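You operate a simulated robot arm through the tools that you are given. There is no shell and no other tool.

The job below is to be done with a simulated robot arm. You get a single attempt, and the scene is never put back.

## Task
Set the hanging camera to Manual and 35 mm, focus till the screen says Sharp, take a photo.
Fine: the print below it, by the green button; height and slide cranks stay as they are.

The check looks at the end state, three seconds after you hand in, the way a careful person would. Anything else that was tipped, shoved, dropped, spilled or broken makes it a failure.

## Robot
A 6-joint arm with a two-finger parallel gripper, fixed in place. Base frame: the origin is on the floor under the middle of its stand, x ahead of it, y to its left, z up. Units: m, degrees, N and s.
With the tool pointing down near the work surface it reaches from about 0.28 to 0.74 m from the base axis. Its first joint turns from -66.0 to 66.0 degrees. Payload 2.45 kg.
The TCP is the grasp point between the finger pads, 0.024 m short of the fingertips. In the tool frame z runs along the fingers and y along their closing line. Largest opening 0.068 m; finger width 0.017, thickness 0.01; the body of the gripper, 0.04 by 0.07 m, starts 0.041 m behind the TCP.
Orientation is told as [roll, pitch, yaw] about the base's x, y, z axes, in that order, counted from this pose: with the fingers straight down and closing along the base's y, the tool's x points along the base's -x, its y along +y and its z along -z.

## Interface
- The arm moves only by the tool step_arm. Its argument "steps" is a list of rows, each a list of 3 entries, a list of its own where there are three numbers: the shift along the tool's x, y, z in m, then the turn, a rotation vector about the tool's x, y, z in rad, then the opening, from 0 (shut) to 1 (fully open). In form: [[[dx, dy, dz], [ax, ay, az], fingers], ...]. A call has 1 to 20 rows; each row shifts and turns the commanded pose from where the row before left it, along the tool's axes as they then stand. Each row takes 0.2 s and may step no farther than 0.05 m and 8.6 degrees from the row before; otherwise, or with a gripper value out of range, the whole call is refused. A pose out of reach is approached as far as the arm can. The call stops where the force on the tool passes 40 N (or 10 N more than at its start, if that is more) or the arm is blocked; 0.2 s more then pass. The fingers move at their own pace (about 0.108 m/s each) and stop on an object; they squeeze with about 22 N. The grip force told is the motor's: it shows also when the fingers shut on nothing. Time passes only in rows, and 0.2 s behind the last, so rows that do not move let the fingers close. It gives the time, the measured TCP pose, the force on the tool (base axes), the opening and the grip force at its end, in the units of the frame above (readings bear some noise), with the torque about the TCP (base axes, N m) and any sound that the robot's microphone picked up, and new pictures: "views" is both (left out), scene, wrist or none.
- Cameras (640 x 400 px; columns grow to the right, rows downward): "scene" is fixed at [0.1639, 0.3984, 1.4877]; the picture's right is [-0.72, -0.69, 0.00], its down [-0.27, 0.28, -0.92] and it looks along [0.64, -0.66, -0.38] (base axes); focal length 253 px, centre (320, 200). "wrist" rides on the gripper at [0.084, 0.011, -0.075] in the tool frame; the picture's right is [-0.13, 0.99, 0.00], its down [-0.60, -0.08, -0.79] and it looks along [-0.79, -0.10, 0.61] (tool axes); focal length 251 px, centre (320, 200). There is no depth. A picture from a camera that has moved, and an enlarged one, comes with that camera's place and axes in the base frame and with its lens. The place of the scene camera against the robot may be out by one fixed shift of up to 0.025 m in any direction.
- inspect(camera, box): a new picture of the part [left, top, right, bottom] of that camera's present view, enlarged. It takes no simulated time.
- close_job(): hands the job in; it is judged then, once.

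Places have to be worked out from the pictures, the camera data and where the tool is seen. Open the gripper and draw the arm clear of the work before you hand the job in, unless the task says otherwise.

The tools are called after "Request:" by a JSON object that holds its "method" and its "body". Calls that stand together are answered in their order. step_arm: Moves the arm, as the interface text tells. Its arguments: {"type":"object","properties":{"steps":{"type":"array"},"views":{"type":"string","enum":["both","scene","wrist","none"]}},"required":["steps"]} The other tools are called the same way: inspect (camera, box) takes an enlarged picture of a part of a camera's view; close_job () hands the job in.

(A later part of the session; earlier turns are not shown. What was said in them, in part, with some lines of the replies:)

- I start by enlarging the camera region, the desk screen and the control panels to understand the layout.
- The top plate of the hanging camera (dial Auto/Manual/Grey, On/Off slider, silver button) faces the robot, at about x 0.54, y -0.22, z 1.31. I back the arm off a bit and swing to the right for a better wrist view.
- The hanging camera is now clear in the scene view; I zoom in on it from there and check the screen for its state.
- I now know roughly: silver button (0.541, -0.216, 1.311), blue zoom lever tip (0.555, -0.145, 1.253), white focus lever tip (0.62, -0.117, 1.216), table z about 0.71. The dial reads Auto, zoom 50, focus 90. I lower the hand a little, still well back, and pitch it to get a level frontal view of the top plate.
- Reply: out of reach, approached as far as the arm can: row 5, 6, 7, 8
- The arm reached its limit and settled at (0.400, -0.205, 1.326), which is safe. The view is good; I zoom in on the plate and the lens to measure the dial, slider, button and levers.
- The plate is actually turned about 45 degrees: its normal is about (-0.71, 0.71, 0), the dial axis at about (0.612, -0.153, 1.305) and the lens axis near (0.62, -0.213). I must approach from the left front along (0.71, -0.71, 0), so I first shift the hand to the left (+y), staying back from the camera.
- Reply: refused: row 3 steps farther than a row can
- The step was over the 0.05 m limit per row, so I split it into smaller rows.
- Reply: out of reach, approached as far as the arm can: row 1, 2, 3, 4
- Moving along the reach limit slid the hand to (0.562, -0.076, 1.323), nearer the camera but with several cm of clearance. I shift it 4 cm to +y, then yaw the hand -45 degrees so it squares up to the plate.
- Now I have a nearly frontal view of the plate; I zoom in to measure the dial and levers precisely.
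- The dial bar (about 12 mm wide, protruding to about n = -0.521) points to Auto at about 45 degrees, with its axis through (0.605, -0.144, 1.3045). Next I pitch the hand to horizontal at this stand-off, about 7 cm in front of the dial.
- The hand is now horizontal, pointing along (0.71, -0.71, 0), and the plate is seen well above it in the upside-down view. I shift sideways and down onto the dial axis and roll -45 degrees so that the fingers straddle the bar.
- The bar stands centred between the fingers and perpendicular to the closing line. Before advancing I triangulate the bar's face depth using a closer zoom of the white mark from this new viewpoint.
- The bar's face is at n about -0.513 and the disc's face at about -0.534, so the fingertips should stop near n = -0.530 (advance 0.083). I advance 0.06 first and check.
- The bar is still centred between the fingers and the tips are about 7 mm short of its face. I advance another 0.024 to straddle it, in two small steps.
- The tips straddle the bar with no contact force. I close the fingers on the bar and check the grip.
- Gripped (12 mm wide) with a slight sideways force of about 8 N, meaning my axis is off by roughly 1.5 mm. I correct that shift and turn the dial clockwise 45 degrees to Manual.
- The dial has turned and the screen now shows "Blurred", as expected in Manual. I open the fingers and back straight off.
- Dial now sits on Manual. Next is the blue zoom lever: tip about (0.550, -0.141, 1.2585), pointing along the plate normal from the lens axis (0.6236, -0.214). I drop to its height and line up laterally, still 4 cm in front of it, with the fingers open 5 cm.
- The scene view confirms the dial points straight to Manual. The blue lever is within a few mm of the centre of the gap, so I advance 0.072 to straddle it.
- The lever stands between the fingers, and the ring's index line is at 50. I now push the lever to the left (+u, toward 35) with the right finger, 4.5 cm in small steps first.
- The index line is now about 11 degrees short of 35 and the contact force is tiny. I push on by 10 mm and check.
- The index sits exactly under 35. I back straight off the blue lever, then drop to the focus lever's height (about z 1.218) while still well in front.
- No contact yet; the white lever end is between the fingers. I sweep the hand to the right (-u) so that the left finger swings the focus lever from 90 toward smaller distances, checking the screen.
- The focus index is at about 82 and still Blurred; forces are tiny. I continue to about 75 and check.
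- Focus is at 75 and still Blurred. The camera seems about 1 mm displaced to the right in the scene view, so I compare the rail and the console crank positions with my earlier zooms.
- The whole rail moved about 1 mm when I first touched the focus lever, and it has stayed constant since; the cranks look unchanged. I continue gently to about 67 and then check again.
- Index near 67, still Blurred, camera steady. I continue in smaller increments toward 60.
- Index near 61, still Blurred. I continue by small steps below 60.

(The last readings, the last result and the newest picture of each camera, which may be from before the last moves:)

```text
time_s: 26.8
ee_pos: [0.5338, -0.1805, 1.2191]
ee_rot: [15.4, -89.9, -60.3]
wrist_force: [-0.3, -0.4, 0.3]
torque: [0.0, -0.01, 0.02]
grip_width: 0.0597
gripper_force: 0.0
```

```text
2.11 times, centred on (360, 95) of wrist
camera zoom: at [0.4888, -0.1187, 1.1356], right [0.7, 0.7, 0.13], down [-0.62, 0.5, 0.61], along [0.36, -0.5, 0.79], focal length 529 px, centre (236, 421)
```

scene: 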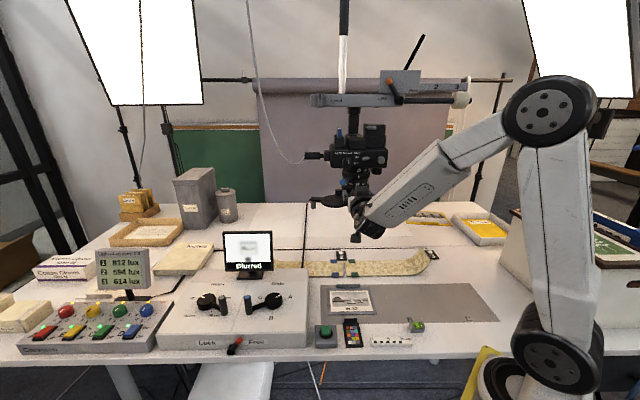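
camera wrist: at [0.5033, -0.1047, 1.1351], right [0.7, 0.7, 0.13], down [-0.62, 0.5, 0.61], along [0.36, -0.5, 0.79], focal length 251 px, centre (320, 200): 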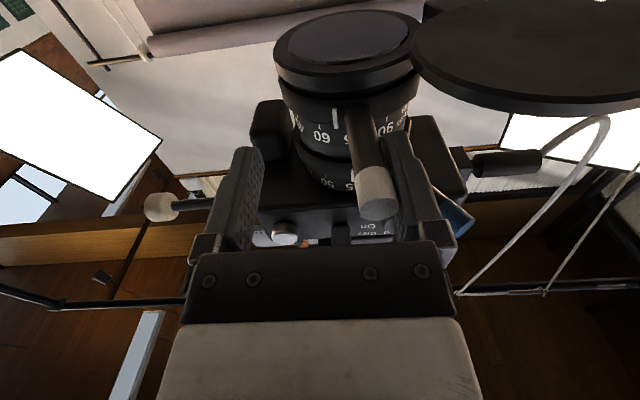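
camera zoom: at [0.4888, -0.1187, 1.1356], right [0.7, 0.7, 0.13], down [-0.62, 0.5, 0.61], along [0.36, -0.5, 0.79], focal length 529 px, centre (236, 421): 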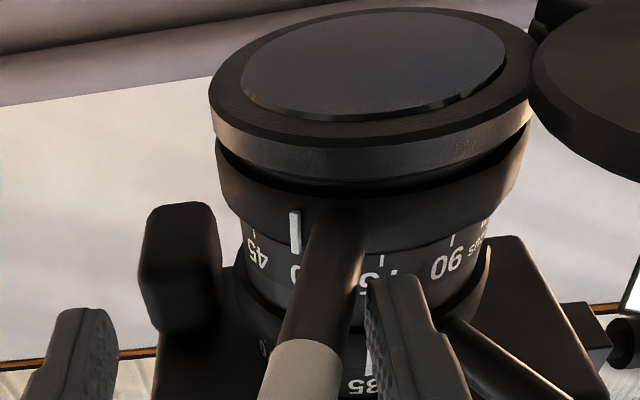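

Index near 57, still Blurred. I continue in similar steps.

Request:
{"method": "step_arm", "body": {"steps": [[[0, -0.004, 0], [0, 0, 0], 0.88], [[0, -0.004, 0], [0, 0, 0], 0.88], [[0, 0, 0], [0, 0, 0], 0.88]], "views": "none"}}

Request:
{"method": "inspect", "body": {"camera": "scene", "box": [210, 220, 290, 280]}}

Request:
{"method": "inspect", "body": {"camera": "wrist", "box": [240, 0, 480, 190]}}

```text
time_s: 27.6
ee_pos: [0.5269, -0.1852, 1.2196]
ee_rot: [50.6, -89.9, -95.5]
wrist_force: [0.4, -0.9, -0.2]
torque: [0.02, 0.0, 0.02]
grip_width: 0.06
gripper_force: 0.3
```

```text
6.67 times, centred on (250, 250) of scene
camera zoom: at [0.1639, 0.3984, 1.4877], right [-0.72, -0.69, 0.0], down [-0.27, 0.28, -0.92], along [0.64, -0.66, -0.38], focal length 1690 px, centre (787, -133)
```

zoom: 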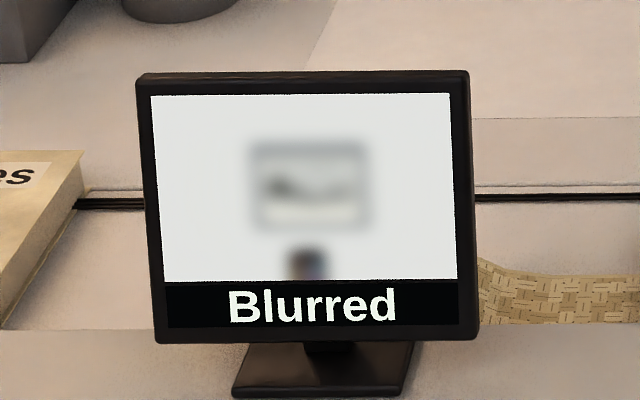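

```text
2.11 times, centred on (360, 95) of wrist
camera zoom: at [0.4824, -0.1246, 1.1362], right [0.7, 0.7, 0.13], down [-0.62, 0.5, 0.6], along [0.36, -0.5, 0.79], focal length 529 px, centre (236, 421)
```

zoom: 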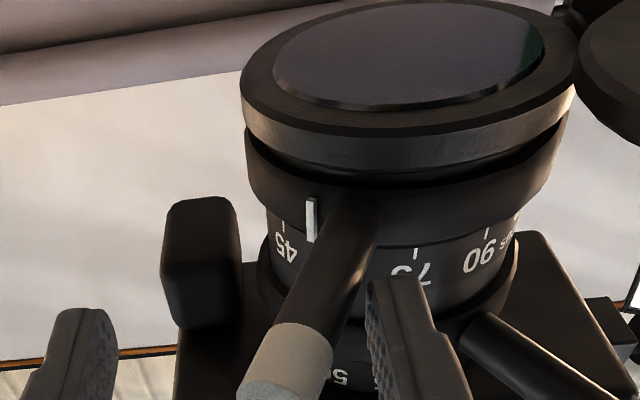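

Index near 55, still Blurred. I keep going in steps of 8 mm.

Request:
{"method": "step_arm", "body": {"steps": [[[0, -0.004, 0], [0, 0, 0], 0.88], [[0, -0.004, 0], [0, 0, 0], 0.88], [[0, 0, 0], [0, 0, 0], 0.88]], "views": "none"}}

Request:
{"method": "inspect", "body": {"camera": "scene", "box": [210, 220, 290, 280]}}

Request:
{"method": "inspect", "body": {"camera": "wrist", "box": [240, 0, 480, 190]}}

```text
time_s: 28.4
ee_pos: [0.5228, -0.1924, 1.2198]
ee_rot: [17.9, -89.9, -62.9]
wrist_force: [0.8, 0.8, -0.1]
torque: [-0.01, 0.0, 0.0]
grip_width: 0.0601
gripper_force: 0.1
```

```text
6.67 times, centred on (250, 250) of scene
camera zoom: at [0.1639, 0.3984, 1.4877], right [-0.72, -0.69, 0.0], down [-0.27, 0.28, -0.92], along [0.64, -0.66, -0.38], focal length 1690 px, centre (787, -133)
```

zoom: 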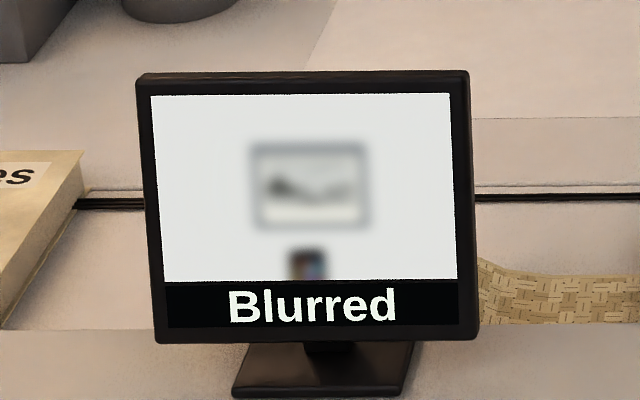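

```text
2.11 times, centred on (360, 95) of wrist
camera zoom: at [0.4772, -0.1309, 1.136], right [0.7, 0.7, 0.13], down [-0.62, 0.5, 0.61], along [0.36, -0.5, 0.79], focal length 529 px, centre (236, 421)
```

zoom: 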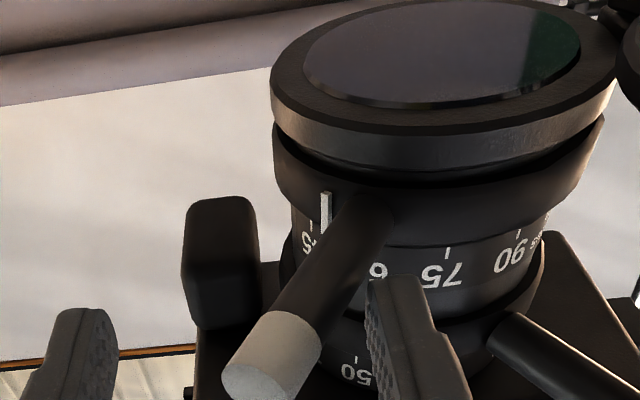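

The picture is beginning to sharpen slightly, so the target is near 45-50. I continue in 4 mm steps.

Request:
{"method": "step_arm", "body": {"steps": [[[0, -0.004, 0], [0, 0, 0], 0.88], [[0, 0, 0], [0, 0, 0], 0.88]], "views": "none"}}

Request:
{"method": "inspect", "body": {"camera": "scene", "box": [210, 220, 290, 280]}}

Request:
{"method": "inspect", "body": {"camera": "wrist", "box": [240, 0, 480, 190]}}

```text
time_s: 29.0
ee_pos: [0.5202, -0.1939, 1.2191]
ee_rot: [26.1, -89.9, -71.1]
wrist_force: [0.7, 0.9, -0.5]
torque: [0.02, 0.0, 0.01]
grip_width: 0.0601
gripper_force: 0.0
```

```text
6.67 times, centred on (250, 250) of scene
camera zoom: at [0.1639, 0.3984, 1.4877], right [-0.72, -0.69, 0.0], down [-0.27, 0.28, -0.92], along [0.64, -0.66, -0.38], focal length 1690 px, centre (787, -133)
```

zoom: 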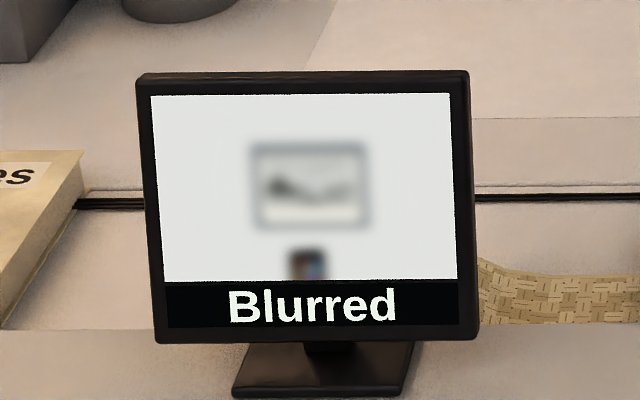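

```text
2.11 times, centred on (360, 95) of wrist
camera zoom: at [0.4751, -0.133, 1.1359], right [0.7, 0.7, 0.13], down [-0.62, 0.5, 0.61], along [0.36, -0.5, 0.79], focal length 529 px, centre (236, 421)
```

zoom: 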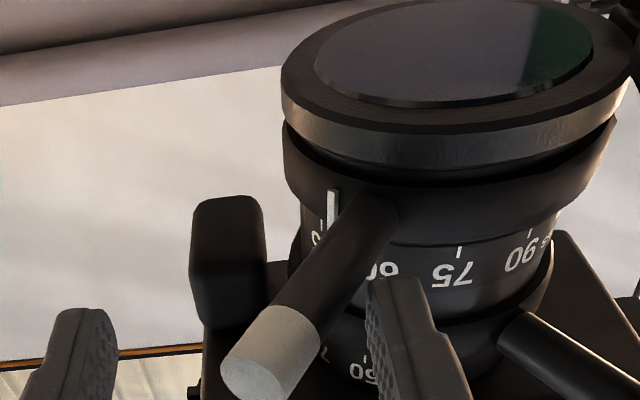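

Slightly sharper again. Another 4 mm.

Request:
{"method": "step_arm", "body": {"steps": [[[0, -0.004, 0], [0, 0, 0], 0.88], [[0, 0, 0], [0, 0, 0], 0.88]], "views": "none"}}

Request:
{"method": "inspect", "body": {"camera": "scene", "box": [210, 220, 290, 280]}}

Request:
{"method": "inspect", "body": {"camera": "wrist", "box": [240, 0, 480, 190]}}

```text
time_s: 29.6
ee_pos: [0.5182, -0.1974, 1.2191]
ee_rot: [39.2, -89.9, -84.1]
wrist_force: [0.3, 0.6, 0.7]
torque: [-0.02, 0.01, -0.01]
grip_width: 0.0598
gripper_force: 0.5
```

```text
6.67 times, centred on (250, 250) of scene
camera zoom: at [0.1639, 0.3984, 1.4877], right [-0.72, -0.69, 0.0], down [-0.27, 0.28, -0.92], along [0.64, -0.66, -0.38], focal length 1690 px, centre (787, -133)
```

zoom: 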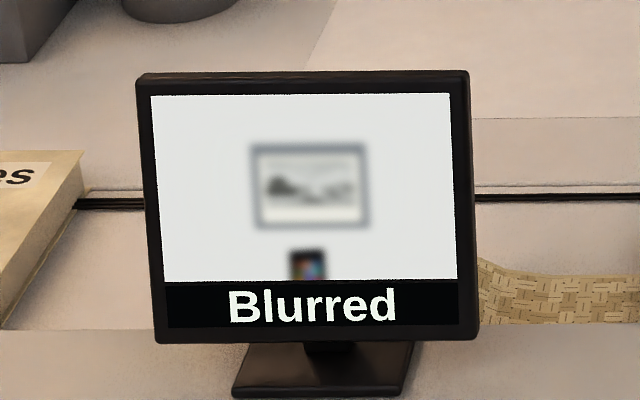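

```text
2.11 times, centred on (360, 95) of wrist
camera zoom: at [0.4718, -0.1358, 1.1357], right [0.7, 0.7, 0.13], down [-0.62, 0.5, 0.61], along [0.36, -0.5, 0.79], focal length 529 px, centre (236, 421)
```

zoom: 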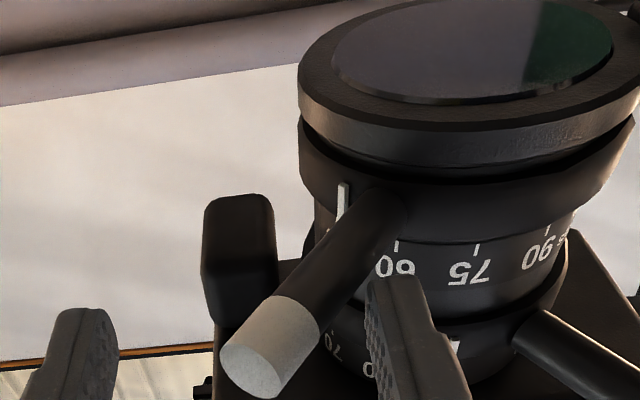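

Clearly sharper now. I continue by 3 mm steps.

Request:
{"method": "step_arm", "body": {"steps": [[[0, -0.003, 0], [0, 0, 0], 0.88], [[0, 0, 0], [0, 0, 0], 0.88]], "views": "none"}}

Request:
{"method": "inspect", "body": {"camera": "scene", "box": [210, 220, 290, 280]}}

```text
time_s: 30.2
ee_pos: [0.5156, -0.1985, 1.2206]
ee_rot: [35.3, -89.9, -80.2]
wrist_force: [-0.3, -0.3, -0.2]
torque: [0.02, 0.02, 0.03]
grip_width: 0.0602
gripper_force: 0.4
```

```text
6.67 times, centred on (250, 250) of scene
camera zoom: at [0.1639, 0.3984, 1.4877], right [-0.72, -0.69, 0.0], down [-0.27, 0.28, -0.92], along [0.64, -0.66, -0.38], focal length 1690 px, centre (787, -133)
```

zoom: 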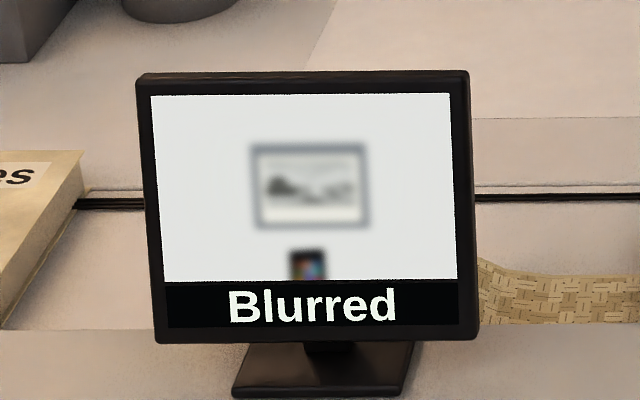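

Still Blurred but improving; another 3 mm.

Request:
{"method": "step_arm", "body": {"steps": [[[0, -0.003, 0], [0, 0, 0], 0.88], [[0, 0, 0], [0, 0, 0], 0.88]], "views": "none"}}

Request:
{"method": "inspect", "body": {"camera": "scene", "box": [210, 220, 290, 280]}}

Request:
{"method": "inspect", "body": {"camera": "wrist", "box": [240, 0, 480, 190]}}

```text
time_s: 30.8
ee_pos: [0.5126, -0.2005, 1.2193]
ee_rot: [28.4, -89.9, -73.3]
wrist_force: [-0.2, 1.1, -0.2]
torque: [0.01, 0.0, 0.01]
grip_width: 0.0602
gripper_force: 0.6
```

```text
6.67 times, centred on (250, 250) of scene
camera zoom: at [0.1639, 0.3984, 1.4877], right [-0.72, -0.69, 0.0], down [-0.27, 0.28, -0.92], along [0.64, -0.66, -0.38], focal length 1690 px, centre (787, -133)
```

zoom: 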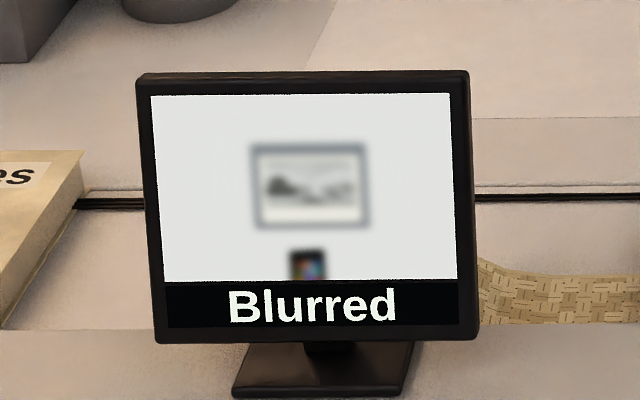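

```text
2.11 times, centred on (360, 95) of wrist
camera zoom: at [0.4675, -0.1391, 1.1366], right [0.7, 0.7, 0.13], down [-0.62, 0.5, 0.61], along [0.36, -0.5, 0.79], focal length 529 px, centre (236, 421)
```

zoom: 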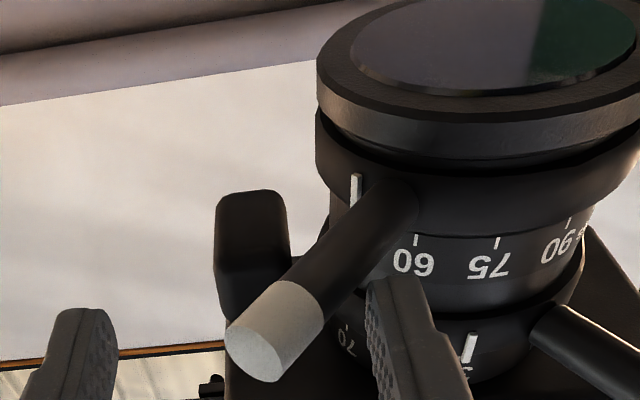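

Index about 49. I keep stepping 2.5 mm at a time.

Request:
{"method": "step_arm", "body": {"steps": [[[0, -0.0025, 0], [0, 0, 0], 0.88], [[0, 0, 0], [0, 0, 0], 0.88]], "views": "none"}}

Request:
{"method": "inspect", "body": {"camera": "scene", "box": [210, 220, 290, 280]}}

```text
time_s: 31.4
ee_pos: [0.5128, -0.2025, 1.2205]
ee_rot: [25.7, -89.9, -70.5]
wrist_force: [0.9, -0.2, -0.1]
torque: [0.01, 0.02, 0.02]
grip_width: 0.0601
gripper_force: 0.2
```

```text
6.67 times, centred on (250, 250) of scene
camera zoom: at [0.1639, 0.3984, 1.4877], right [-0.72, -0.69, 0.0], down [-0.27, 0.28, -0.92], along [0.64, -0.66, -0.38], focal length 1690 px, centre (787, -133)
```

zoom: 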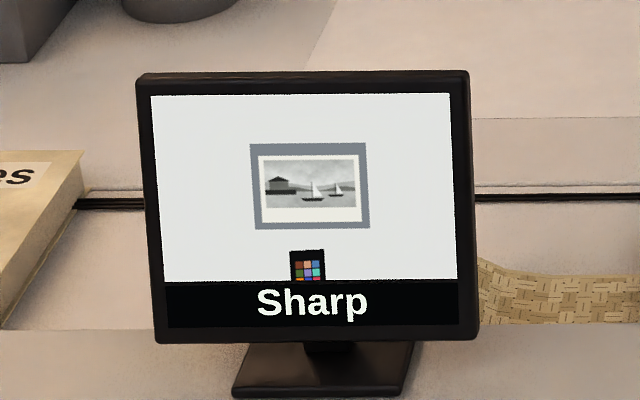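

The screen says Sharp. I nudge 1.5 mm further so as not to sit at the edge of the sharp range, and check.

Request:
{"method": "step_arm", "body": {"steps": [[[0, -0.0015, 0], [0, 0, 0], 0.88], [[0, 0, 0], [0, 0, 0], 0.88]], "views": "none"}}

Request:
{"method": "inspect", "body": {"camera": "scene", "box": [210, 220, 290, 280]}}

Request:
{"method": "inspect", "body": {"camera": "wrist", "box": [240, 0, 480, 190]}}

```text
time_s: 32.0
ee_pos: [0.5096, -0.2026, 1.2197]
ee_rot: [26.5, -89.9, -71.4]
wrist_force: [-0.3, -0.3, -0.2]
torque: [-0.02, -0.02, 0.01]
grip_width: 0.0599
gripper_force: 0.2
```

```text
6.67 times, centred on (250, 250) of scene
camera zoom: at [0.1639, 0.3984, 1.4877], right [-0.72, -0.69, 0.0], down [-0.27, 0.28, -0.92], along [0.64, -0.66, -0.38], focal length 1690 px, centre (787, -133)
```

zoom: 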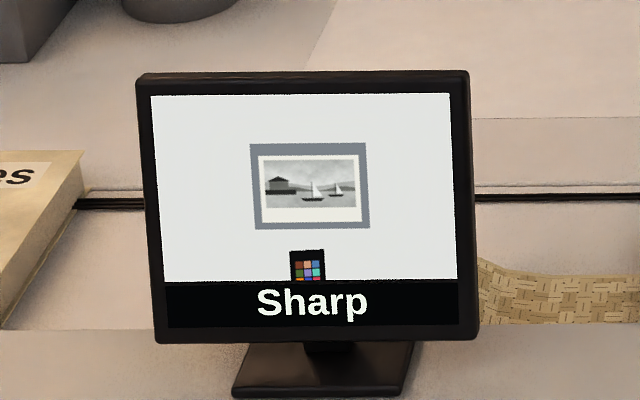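

```text
2.11 times, centred on (360, 95) of wrist
camera zoom: at [0.4648, -0.1416, 1.136], right [0.7, 0.7, 0.13], down [-0.62, 0.5, 0.61], along [0.36, -0.5, 0.79], focal length 529 px, centre (236, 421)
```

zoom: 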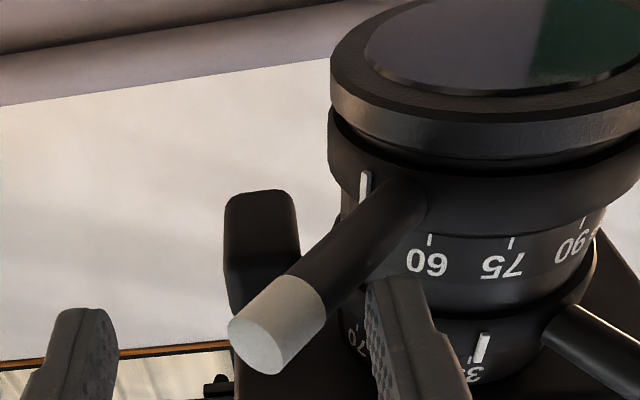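

Still Sharp. I ease the finger off the lever by 5 mm and retract straight back 9 cm.

Request:
{"method": "step_arm", "body": {"steps": [[[0, 0.005, 0], [0, 0, 0], 0.88], [[0, 0, -0.03], [0, 0, 0], 0.88], [[0, 0, -0.03], [0, 0, 0], 0.88], [[0, 0, -0.03], [0, 0, 0], 0.88], [[0, 0, 0], [0, 0, 0], 0.88]]}}

Request:
{"method": "inspect", "body": {"camera": "scene", "box": [210, 220, 290, 280]}}

Request:
{"method": "inspect", "body": {"camera": "scene", "box": [320, 135, 400, 185]}}

Request:
{"method": "inspect", "body": {"camera": "scene", "box": [290, 60, 450, 150]}}

Request:
{"method": "inspect", "body": {"camera": "scene", "box": [310, 155, 390, 215]}}

```text
time_s: 33.2
ee_pos: [0.4713, -0.1374, 1.2257]
ee_rot: [18.0, -89.9, -63.0]
wrist_force: [0.0, -0.8, -0.5]
torque: [-0.06, 0.01, 0.01]
grip_width: 0.0598
gripper_force: 0.0
out of reach, approached as far as the arm can: row 4
camera wrist: at [0.426, -0.076, 1.1413], right [0.7, 0.7, 0.13], down [-0.62, 0.5, 0.61], along [0.36, -0.5, 0.79], focal length 251 px, centre (320, 200)
```

scene: 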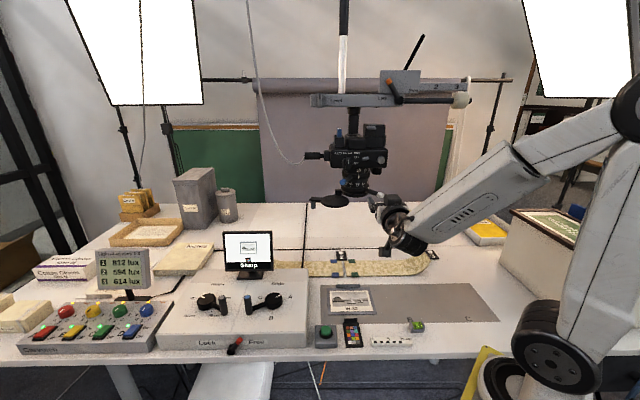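
wrist: 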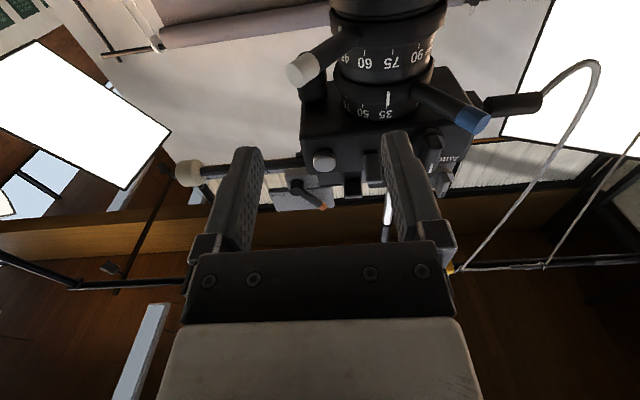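

```text
6.67 times, centred on (250, 250) of scene
camera zoom: at [0.1639, 0.3984, 1.4877], right [-0.72, -0.69, 0.0], down [-0.27, 0.28, -0.92], along [0.64, -0.66, -0.38], focal length 1690 px, centre (787, -133)
```

zoom: 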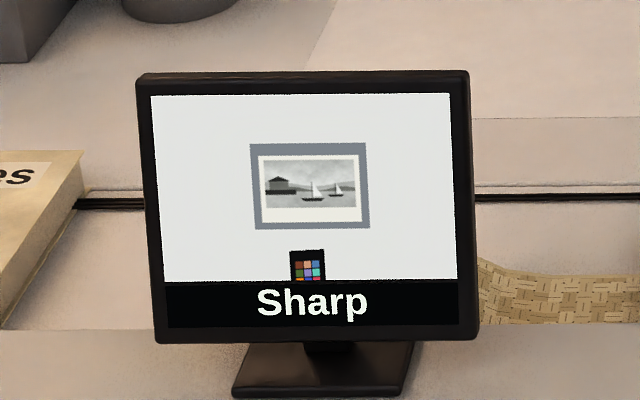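

```text
8.00 times, centred on (360, 160) of scene
camera zoom: at [0.1639, 0.3984, 1.4877], right [-0.72, -0.69, 0.0], down [-0.27, 0.28, -0.92], along [0.64, -0.66, -0.38], focal length 2027 px, centre (0, 520)
```

zoom: 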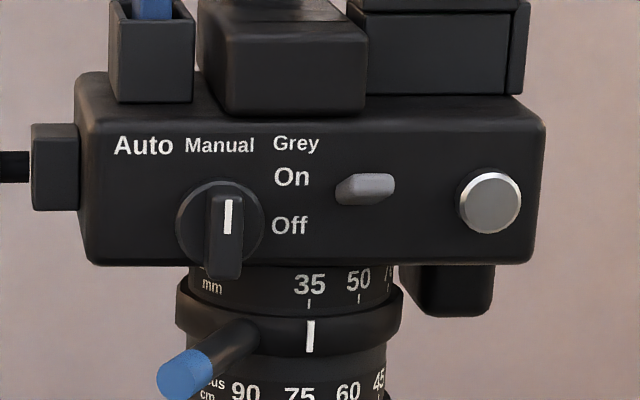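

```text
4.00 times, centred on (370, 105) of scene
camera zoom: at [0.1639, 0.3984, 1.4877], right [-0.72, -0.69, 0.0], down [-0.27, 0.28, -0.92], along [0.64, -0.66, -0.38], focal length 1014 px, centre (120, 580)
```

zoom: 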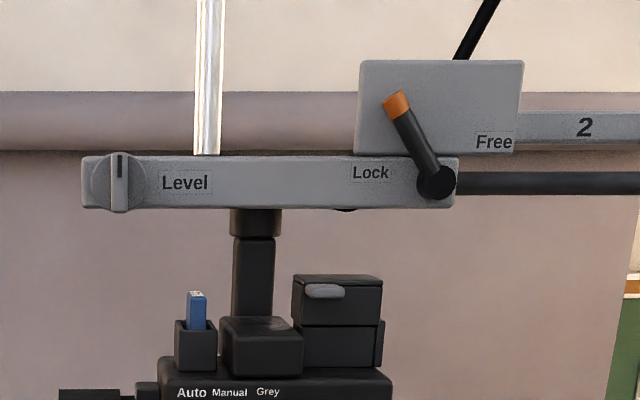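

```text
6.67 times, centred on (350, 185) of scene
camera zoom: at [0.1639, 0.3984, 1.4877], right [-0.72, -0.69, 0.0], down [-0.27, 0.28, -0.92], along [0.64, -0.66, -0.38], focal length 1690 px, centre (120, 300)
```

zoom: 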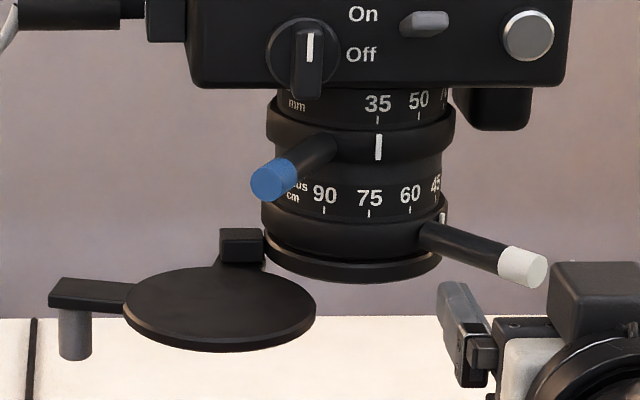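

All settings hold: Manual, 35, Sharp, and the camera has sprung back to within a fraction of a mm. For the photo I will use the green release button on the table, at about (0.573, -0.03, 0.77). First I move the hand left and back, away from the camera.

Request:
{"method": "step_arm", "body": {"steps": [[[0, 0.039, 0], [0, 0, 0], 0.88], [[0, 0.039, 0], [0, 0, 0], 0.88], [[0, 0.039, 0], [0, 0, 0], 0.88], [[0, 0, -0.035], [0, 0, 0], 0.5], [[0, 0, -0.035], [0, 0, 0], 0.2], [[0, 0, 0], [0, 0, 0], 0]]}}

```text
time_s: 34.6
ee_pos: [0.5072, -0.0038, 1.2257]
ee_rot: [30.7, -89.9, -75.6]
wrist_force: [0.5, 0.5, -0.5]
torque: [-0.02, -0.04, 0.02]
grip_width: 0.0001
gripper_force: 21.9
camera wrist: at [0.4615, 0.0574, 1.1435], right [0.7, 0.7, 0.13], down [-0.62, 0.5, 0.61], along [0.36, -0.5, 0.79], focal length 251 px, centre (320, 200)
```

scene: 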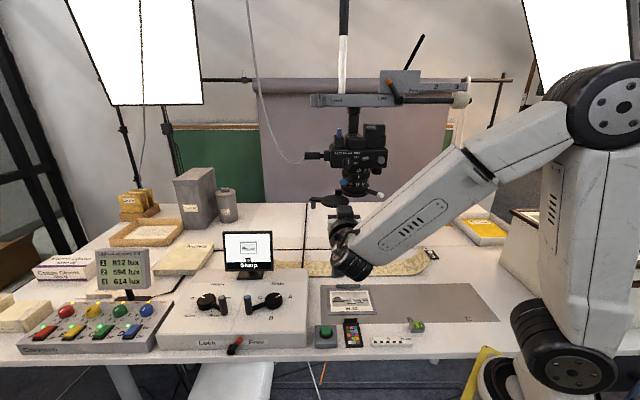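
wrist: 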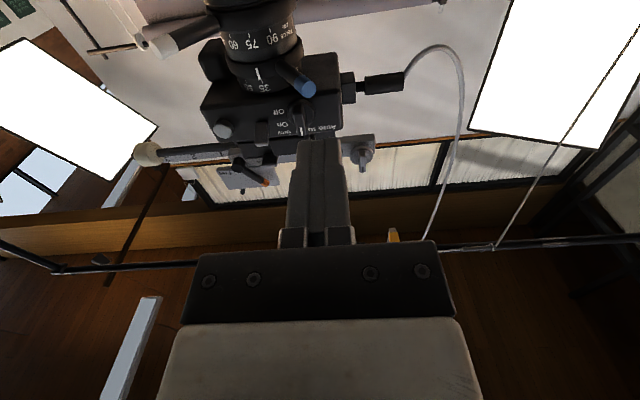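

Clear of the camera with fingers closed. Now I pitch the hand back to pointing straight down at this place.

Request:
{"method": "step_arm", "body": {"steps": [[[0, 0, 0], [0, 0.1428, 0], 0], [[0, 0, 0], [0, 0.1428, 0], 0], [[0, 0, 0], [0, 0.1428, 0], 0], [[0, 0, 0], [0, 0.1428, 0], 0], [[0, 0, 0], [0, 0.1428, 0], 0], [[0, 0, 0], [0, 0.1428, 0], 0], [[0, 0, 0], [0, 0.1428, 0], 0], [[0, 0, 0], [0, 0.1428, 0], 0], [[0, 0, 0], [0, 0.1428, 0], 0], [[0, 0, 0], [0, 0.1428, 0], 0], [[0, 0, 0], [0, 0.1428, 0], 0]]}}

```text
time_s: 37.0
ee_pos: [0.5067, -0.0058, 1.2261]
ee_rot: [0.1, 0.2, -44.9]
wrist_force: [-0.2, -0.3, -1.2]
torque: [0.02, 0.03, 0.0]
grip_width: 0.0
gripper_force: 22.1
camera wrist: at [0.4545, 0.0617, 1.3017], right [0.79, 0.61, 0.0], down [0.37, -0.48, 0.79], along [0.48, -0.62, -0.61], focal length 251 px, centre (320, 200)
```

scene: 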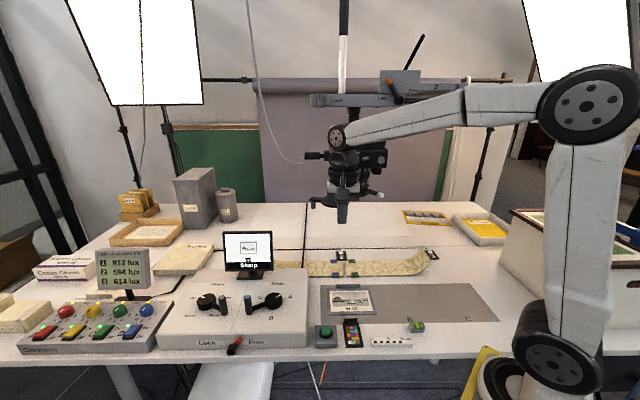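
wrist: 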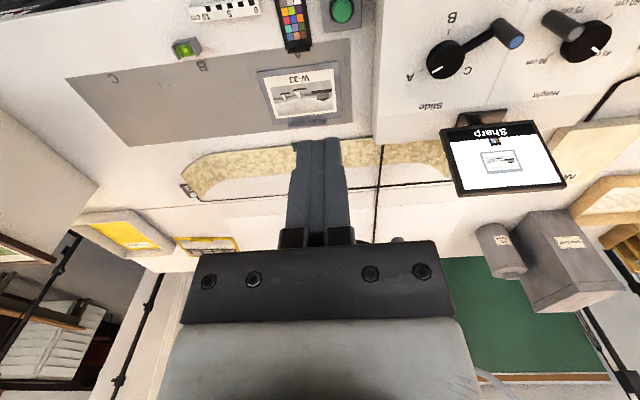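

The hand points straight down at (0.507, -0.006), and the wrist view puts the green button at about (0.573, -0.028). I descend to z 0.90 here, in front of the table edge.

Request:
{"method": "step_arm", "body": {"steps": [[[0, 0, 0.046], [0, 0, 0], 0], [[0, 0, 0.046], [0, 0, 0], 0], [[0, 0, 0.046], [0, 0, 0], 0], [[0, 0, 0.046], [0, 0, 0], 0], [[0, 0, 0.046], [0, 0, 0], 0], [[0, 0, 0.046], [0, 0, 0], 0], [[0, 0, 0.046], [0, 0, 0], 0], [[0, 0, 0], [0, 0, 0], 0]]}}

Request:
{"method": "inspect", "body": {"camera": "wrist", "box": [220, 20, 460, 220]}}

Request:
{"method": "inspect", "body": {"camera": "scene", "box": [210, 220, 290, 280]}}

```text
time_s: 38.8
ee_pos: [0.5041, -0.0037, 0.9059]
ee_rot: [0.1, 0.2, -44.9]
wrist_force: [0.8, -0.6, -0.4]
torque: [-0.01, -0.02, 0.0]
grip_width: 0.0
gripper_force: 21.5
camera wrist: at [0.4541, 0.0637, 0.9806], right [0.79, 0.61, 0.0], down [0.37, -0.48, 0.79], along [0.48, -0.63, -0.61], focal length 251 px, centre (320, 200)
```

scene: 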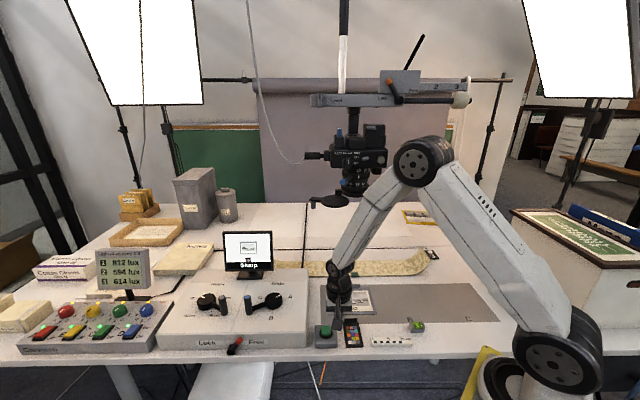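
wrist: 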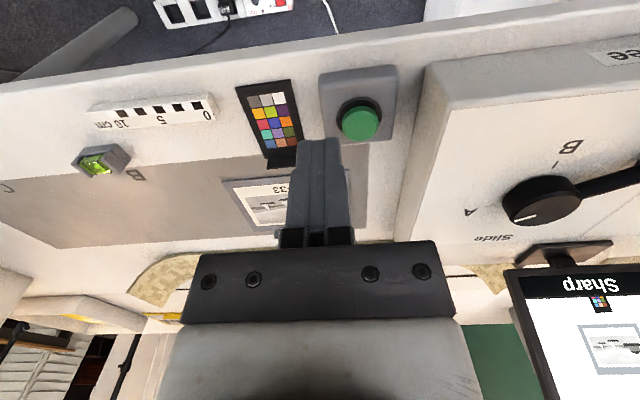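

```text
2.00 times, centred on (340, 120) of wrist
camera zoom: at [0.4541, 0.0637, 0.9806], right [0.79, 0.61, 0.0], down [0.37, -0.48, 0.79], along [0.48, -0.63, -0.61], focal length 503 px, centre (280, 360)
```

zoom: 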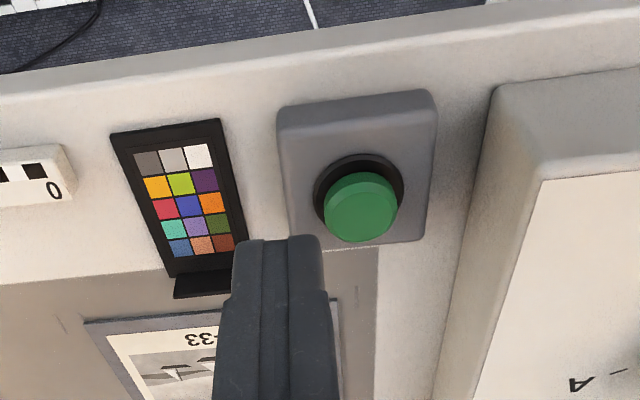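

```text
6.67 times, centred on (250, 250) of scene
camera zoom: at [0.1639, 0.3984, 1.4877], right [-0.72, -0.69, 0.0], down [-0.27, 0.28, -0.92], along [0.64, -0.66, -0.38], focal length 1690 px, centre (787, -133)
```

zoom: 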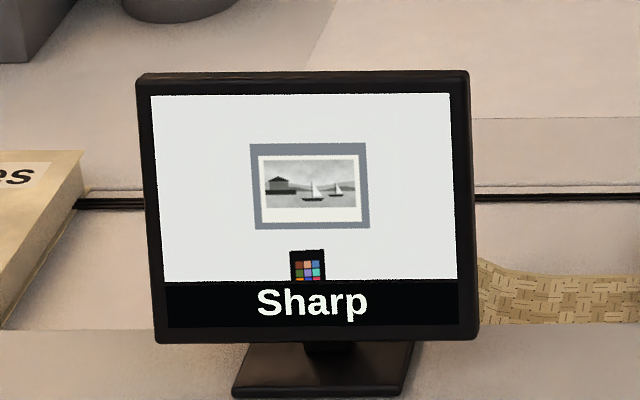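

The button top is at about (0.573, -0.028, 0.778). I move over it at z 0.90 and then lower to about 2 cm above.

Request:
{"method": "step_arm", "body": {"steps": [[[-0.033, 0.0158, 0], [0, 0, 0], 0], [[-0.033, 0.0158, 0], [0, 0, 0], 0], [[0, 0, 0.03], [0, 0, 0], 0], [[0, 0, 0.03], [0, 0, 0], 0], [[0, 0, 0.02], [0, 0, 0], 0], [[0, 0, 0], [0, 0, 0], 0]]}}

Request:
{"method": "inspect", "body": {"camera": "wrist", "box": [220, 60, 460, 260]}}

Request:
{"method": "inspect", "body": {"camera": "scene", "box": [280, 270, 400, 360]}}

```text
time_s: 40.2
ee_pos: [0.5748, -0.0289, 0.823]
ee_rot: [0.1, 0.1, -44.9]
wrist_force: [0.3, -0.8, -0.3]
torque: [0.0, 0.03, -0.02]
grip_width: 0.0001
gripper_force: 21.8
camera wrist: at [0.5234, 0.0379, 0.8986], right [0.79, 0.61, 0.0], down [0.37, -0.48, 0.79], along [0.48, -0.63, -0.61], focal length 251 px, centre (320, 200)
```

scene: 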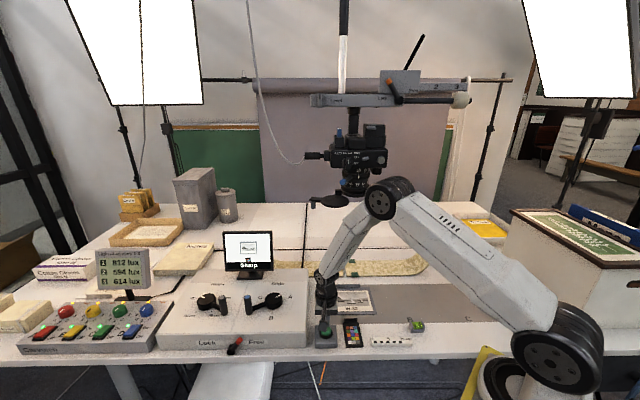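
wrist: 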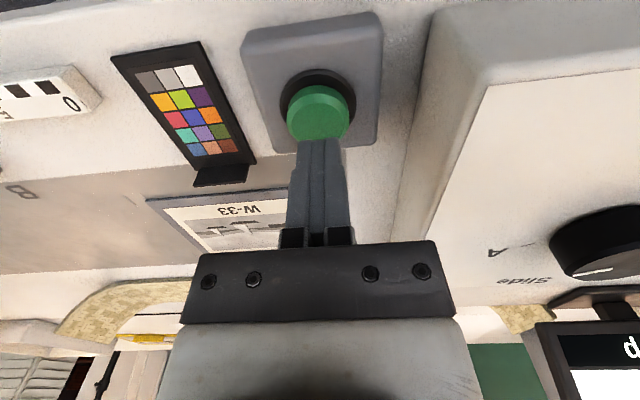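

```text
2.00 times, centred on (340, 160) of wrist
camera zoom: at [0.5234, 0.0379, 0.8986], right [0.79, 0.61, 0.0], down [0.37, -0.48, 0.79], along [0.48, -0.63, -0.61], focal length 503 px, centre (280, 280)
```

zoom: 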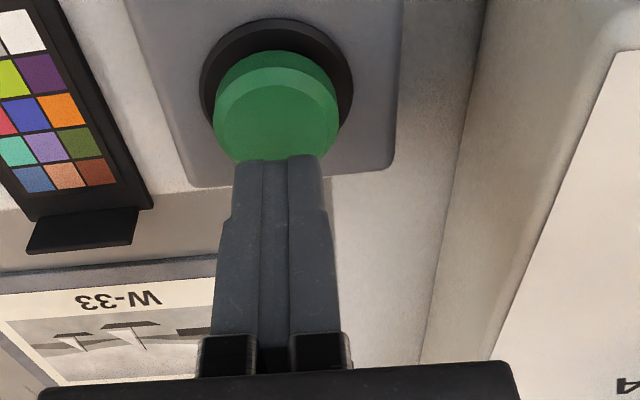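

```text
4.44 times, centred on (340, 315) of scene
camera zoom: at [0.1639, 0.3984, 1.4877], right [-0.72, -0.69, 0.0], down [-0.27, 0.28, -0.92], along [0.64, -0.66, -0.38], focal length 1126 px, centre (231, -311)
```

zoom: 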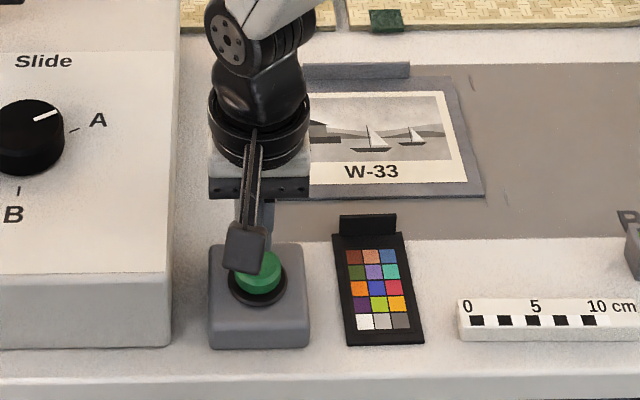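

The closed fingertips are centred about 2 cm above the green button. I lower to near contact, then press in small steps watching force and sound.

Request:
{"method": "step_arm", "body": {"steps": [[[0, 0, 0.01], [0, 0, 0], 0], [[0, 0, 0.007], [0, 0, 0], 0], [[0, 0, 0], [0, 0, 0], 0]], "views": "none"}}

Request:
{"method": "step_arm", "body": {"steps": [[[0, 0, 0.003], [0, 0, 0], 0], [[0, 0, 0.003], [0, 0, 0], 0], [[0, 0, 0], [0, 0, 0], 0]], "views": "scene"}}

```text
time_s: 41.0
ee_pos: [0.5749, -0.0293, 0.8069]
ee_rot: [0.1, 0.0, -44.9]
wrist_force: [-1.1, -0.5, 1.0]
torque: [-0.01, 0.02, 0.0]
grip_width: 0.0001
gripper_force: 21.8
```

```text
time_s: 41.8
ee_pos: [0.5755, -0.0283, 0.8016]
ee_rot: [0.1, 0.1, -44.8]
wrist_force: [-7.9, -2.8, 17.6]
torque: [-0.09, 0.13, 0.01]
grip_width: 0.0001
gripper_force: 21.8
heard: click
```

scene: 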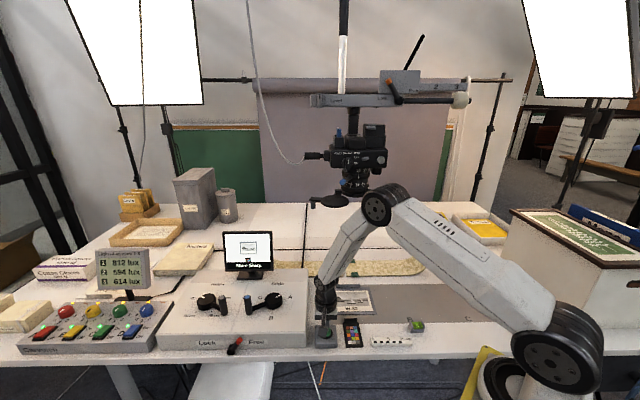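

A click was heard and the screen caption changed. I lift straight off the button and read the screen.

Request:
{"method": "inspect", "body": {"camera": "scene", "box": [210, 220, 290, 280]}}

Request:
{"method": "step_arm", "body": {"steps": [[[0, 0, -0.006], [0, 0, 0], 0], [[0, 0, -0.02], [0, 0, 0], 0], [[0, 0, -0.04], [0, 0, 0], 0], [[0, 0, 0], [0, 0, 0], 0]]}}

Request:
{"method": "inspect", "body": {"camera": "scene", "box": [210, 220, 290, 280]}}

```text
6.67 times, centred on (250, 250) of scene
camera zoom: at [0.1634, 0.3983, 1.4878], right [-0.72, -0.69, 0.0], down [-0.27, 0.28, -0.92], along [0.64, -0.66, -0.38], focal length 1690 px, centre (787, -133)
```

zoom: 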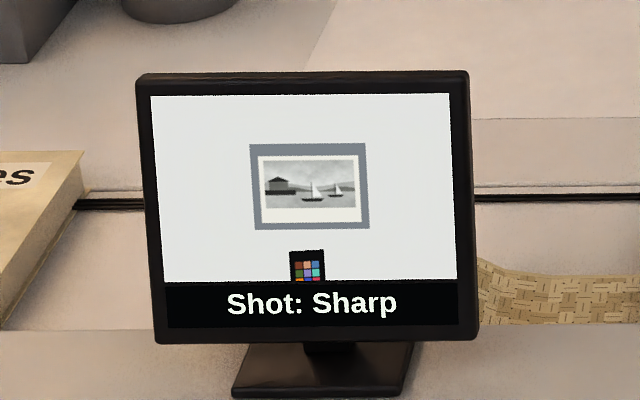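

```text
time_s: 42.8
ee_pos: [0.5753, -0.0293, 0.864]
ee_rot: [0.1, 0.1, -45.0]
wrist_force: [0.7, 0.0, 0.6]
torque: [-0.03, 0.0, 0.0]
grip_width: 0.0002
gripper_force: 22.1
camera wrist: at [0.5242, 0.0381, 0.9398], right [0.79, 0.61, 0.0], down [0.37, -0.48, 0.79], along [0.48, -0.63, -0.61], focal length 251 px, centre (320, 200)
```

scene: 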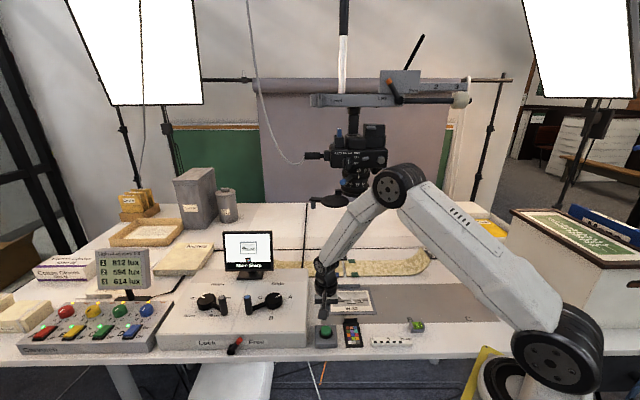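
wrist: 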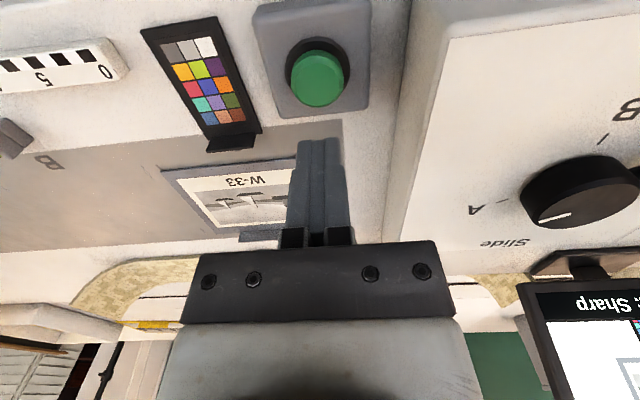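

```text
6.67 times, centred on (250, 250) of scene
camera zoom: at [0.1639, 0.3984, 1.4877], right [-0.72, -0.69, 0.0], down [-0.27, 0.28, -0.92], along [0.64, -0.66, -0.38], focal length 1690 px, centre (787, -133)
```

zoom: 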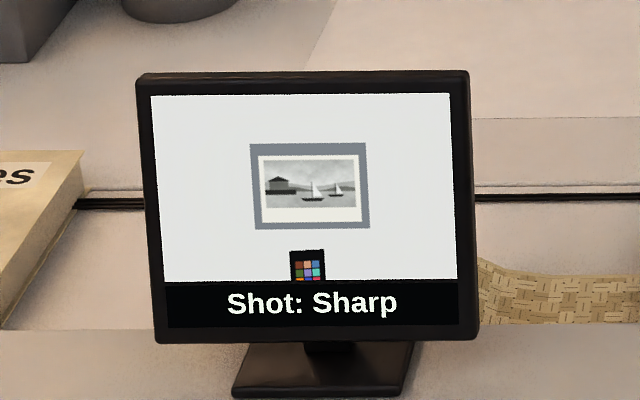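

The screen reads "Shot: Sharp". I now raise a little, draw the arm back from the table toward the robot's left front, and open the gripper.

Request:
{"method": "step_arm", "body": {"steps": [[[0, 0, -0.04], [0, 0, 0], 0], [[0.02, 0, -0.04], [0, 0, 0], 0], [[0.045, 0, 0], [0, 0, 0], 0], [[0.045, 0, 0], [0, 0, 0], 0.3], [[0.04, 0, 0], [0, 0, 0], 0.7], [[0.03, 0, 0], [0, 0, 0], 1], [[0, 0, 0], [0, 0, 0], 1]]}}

Request:
{"method": "inspect", "body": {"camera": "scene", "box": [290, 130, 410, 220]}}

Request:
{"method": "inspect", "body": {"camera": "scene", "box": [150, 220, 310, 360]}}

Request:
{"method": "inspect", "body": {"camera": "scene", "box": [300, 260, 500, 370]}}

```text
time_s: 44.4
ee_pos: [0.4484, 0.0989, 0.9475]
ee_rot: [0.2, 0.2, -44.9]
wrist_force: [-1.1, -0.5, -0.4]
torque: [0.02, 0.01, 0.0]
grip_width: 0.0681
gripper_force: 0.0
camera wrist: at [0.396, 0.166, 1.0231], right [0.79, 0.61, 0.0], down [0.37, -0.48, 0.79], along [0.48, -0.63, -0.61], focal length 251 px, centre (320, 200)
```

scene: 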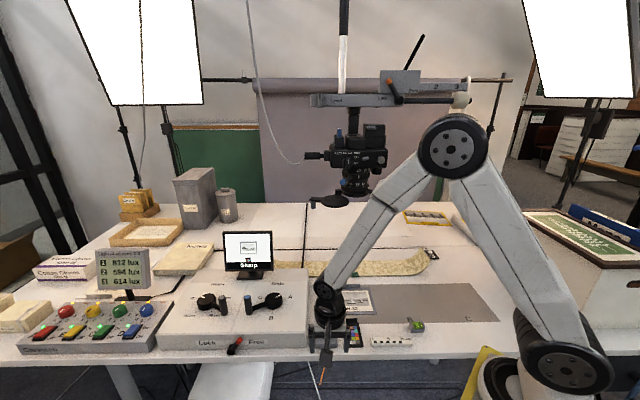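
wrist: 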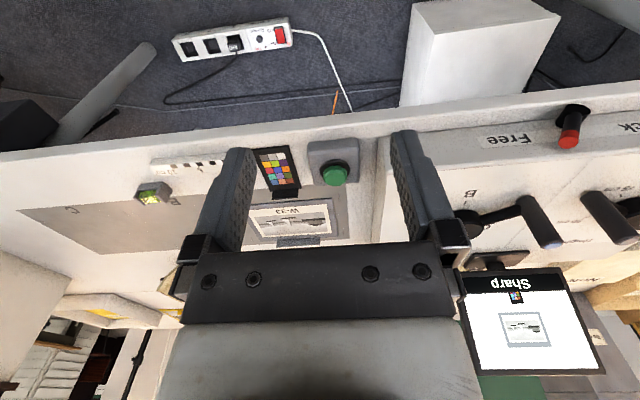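

```text
4.44 times, centred on (350, 175) of scene
camera zoom: at [0.1639, 0.3984, 1.4877], right [-0.72, -0.69, 0.0], down [-0.27, 0.28, -0.92], along [0.64, -0.66, -0.38], focal length 1126 px, centre (187, 311)
```

zoom: 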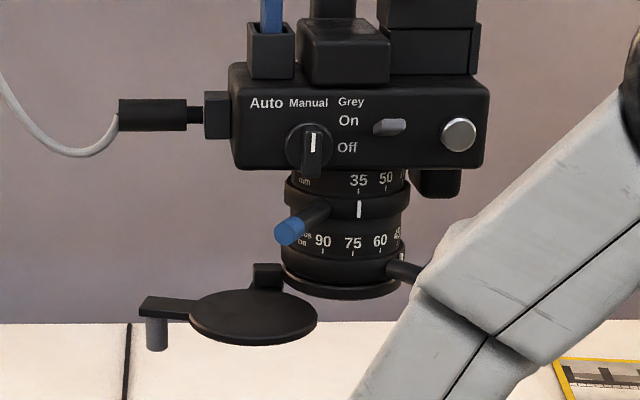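

```text
2.86 times, centred on (230, 290) of scene
camera zoom: at [0.1639, 0.3984, 1.4877], right [-0.72, -0.69, 0.0], down [-0.27, 0.28, -0.92], along [0.64, -0.66, -0.38], focal length 724 px, centre (577, -57)
```

zoom: 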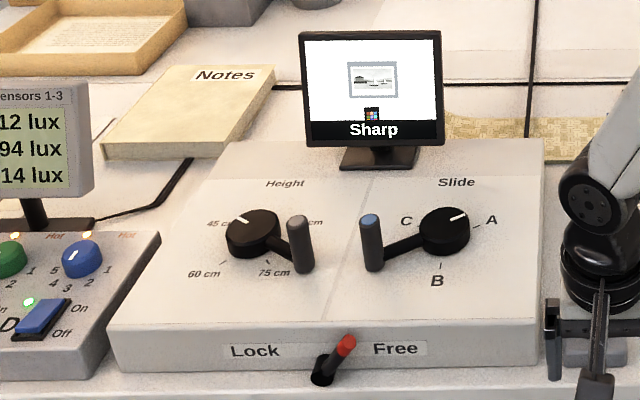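

```text
3.20 times, centred on (400, 315) of scene
camera zoom: at [0.1639, 0.3984, 1.4877], right [-0.72, -0.69, 0.0], down [-0.27, 0.28, -0.92], along [0.64, -0.66, -0.38], focal length 811 px, centre (64, -168)
```

zoom: 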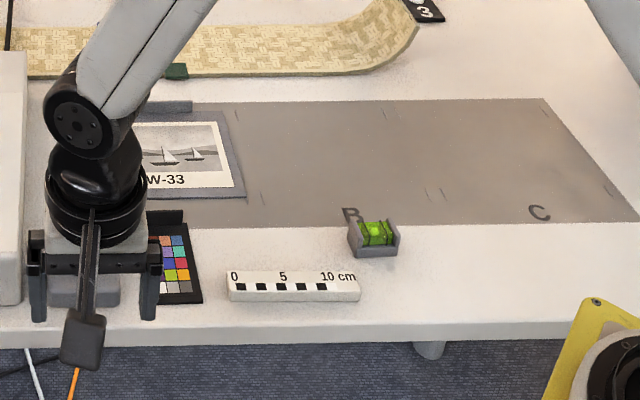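

The caption is back to live "Sharp" after the shot, the cranks, print and desk items are unchanged, and zoom 35 / Manual hold. I draw the arm back a little more before handing in.

Request:
{"method": "step_arm", "body": {"steps": [[[0.035, 0, -0.01], [0, 0, 0], 1], [[0.035, 0, -0.01], [0, 0, 0], 1], [[0, 0, 0], [0, 0, 0], 1]]}}

Request:
{"method": "inspect", "body": {"camera": "scene", "box": [210, 220, 290, 280]}}

Request:
{"method": "inspect", "body": {"camera": "scene", "box": [320, 135, 400, 185]}}

```text
time_s: 45.2
ee_pos: [0.3978, 0.1456, 0.9695]
ee_rot: [0.0, 0.0, -44.9]
wrist_force: [-0.3, -0.5, -0.1]
torque: [-0.02, 0.02, -0.01]
grip_width: 0.0682
gripper_force: 0.1
camera wrist: at [0.3465, 0.2135, 1.0451], right [0.79, 0.61, 0.0], down [0.37, -0.48, 0.79], along [0.48, -0.63, -0.61], focal length 251 px, centre (320, 200)
```

scene: 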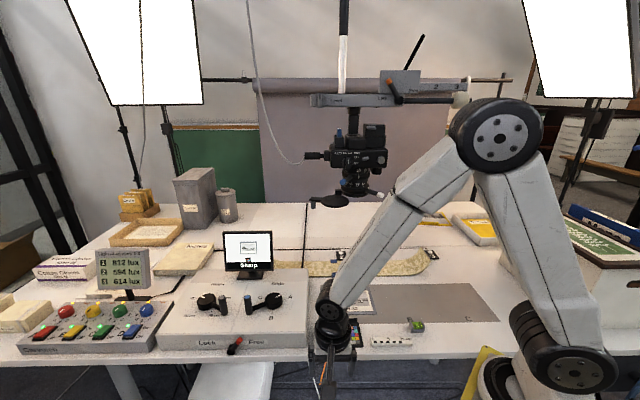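
wrist: 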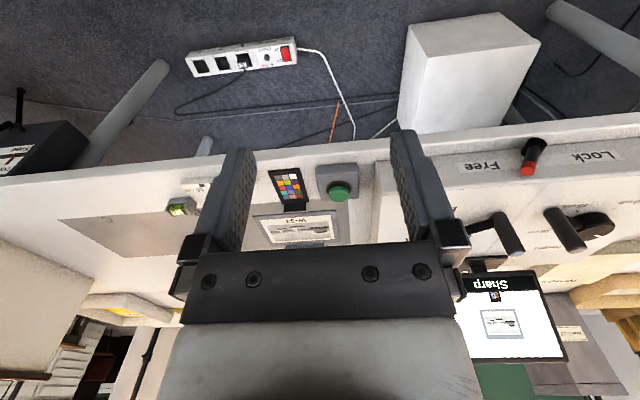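

```text
6.67 times, centred on (250, 250) of scene
camera zoom: at [0.1639, 0.3984, 1.4877], right [-0.72, -0.69, 0.0], down [-0.27, 0.28, -0.92], along [0.64, -0.66, -0.38], focal length 1690 px, centre (787, -133)
```

zoom: 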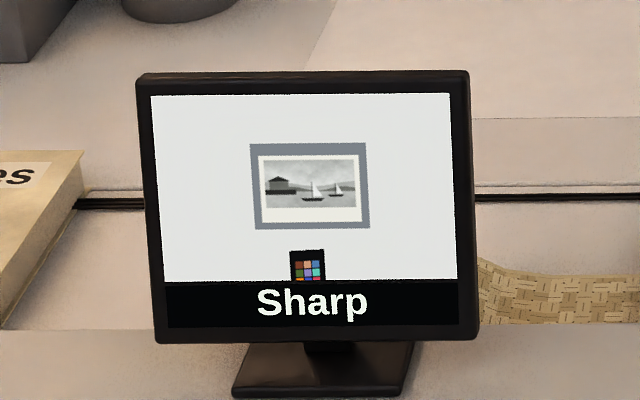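

```text
8.00 times, centred on (360, 160) of scene
camera zoom: at [0.1639, 0.3984, 1.4877], right [-0.72, -0.69, 0.0], down [-0.27, 0.28, -0.92], along [0.64, -0.66, -0.38], focal length 2027 px, centre (0, 520)
```

zoom: 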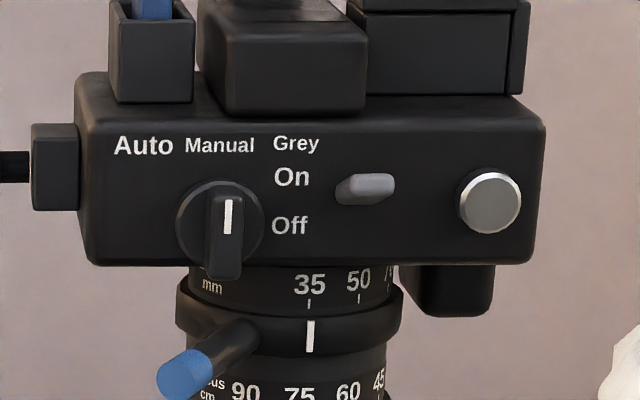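

The dial is on Manual, zoom is at 35, and the screen shows Sharp. The shot was confirmed as "Shot: Sharp". The gripper is open and the arm is clear, so I hand the job in.

Request:
{"method": "close_job", "body": {}}

```text
The job is handed in.
```

I set the hanging camera to Manual and 35 mm, focused it until the screen said "Sharp", and took one photo. After I pressed the green button there was a click and the screen read "Shot: Sharp", so the shot registered. I then handed the job in.

- **Green button:** I took "by the green button" to mean I could use it as the release. I did not press the silver button on the camera.
- **Focus:** it ended at roughly 48 cm on the lens scale, a little past where it first went Sharp. It stayed Sharp after I took the arm away.
- **Camera position:** the camera and its rail moved about 1 mm when I first pushed the focus lever. They sprang partly back and stayed about 0.7 mm off.
- **Everything else:** the height and slide cranks, the Lock/Free lever, the print and the other table items look the same as before. I left the gripper open and the arm drawn back from the table.
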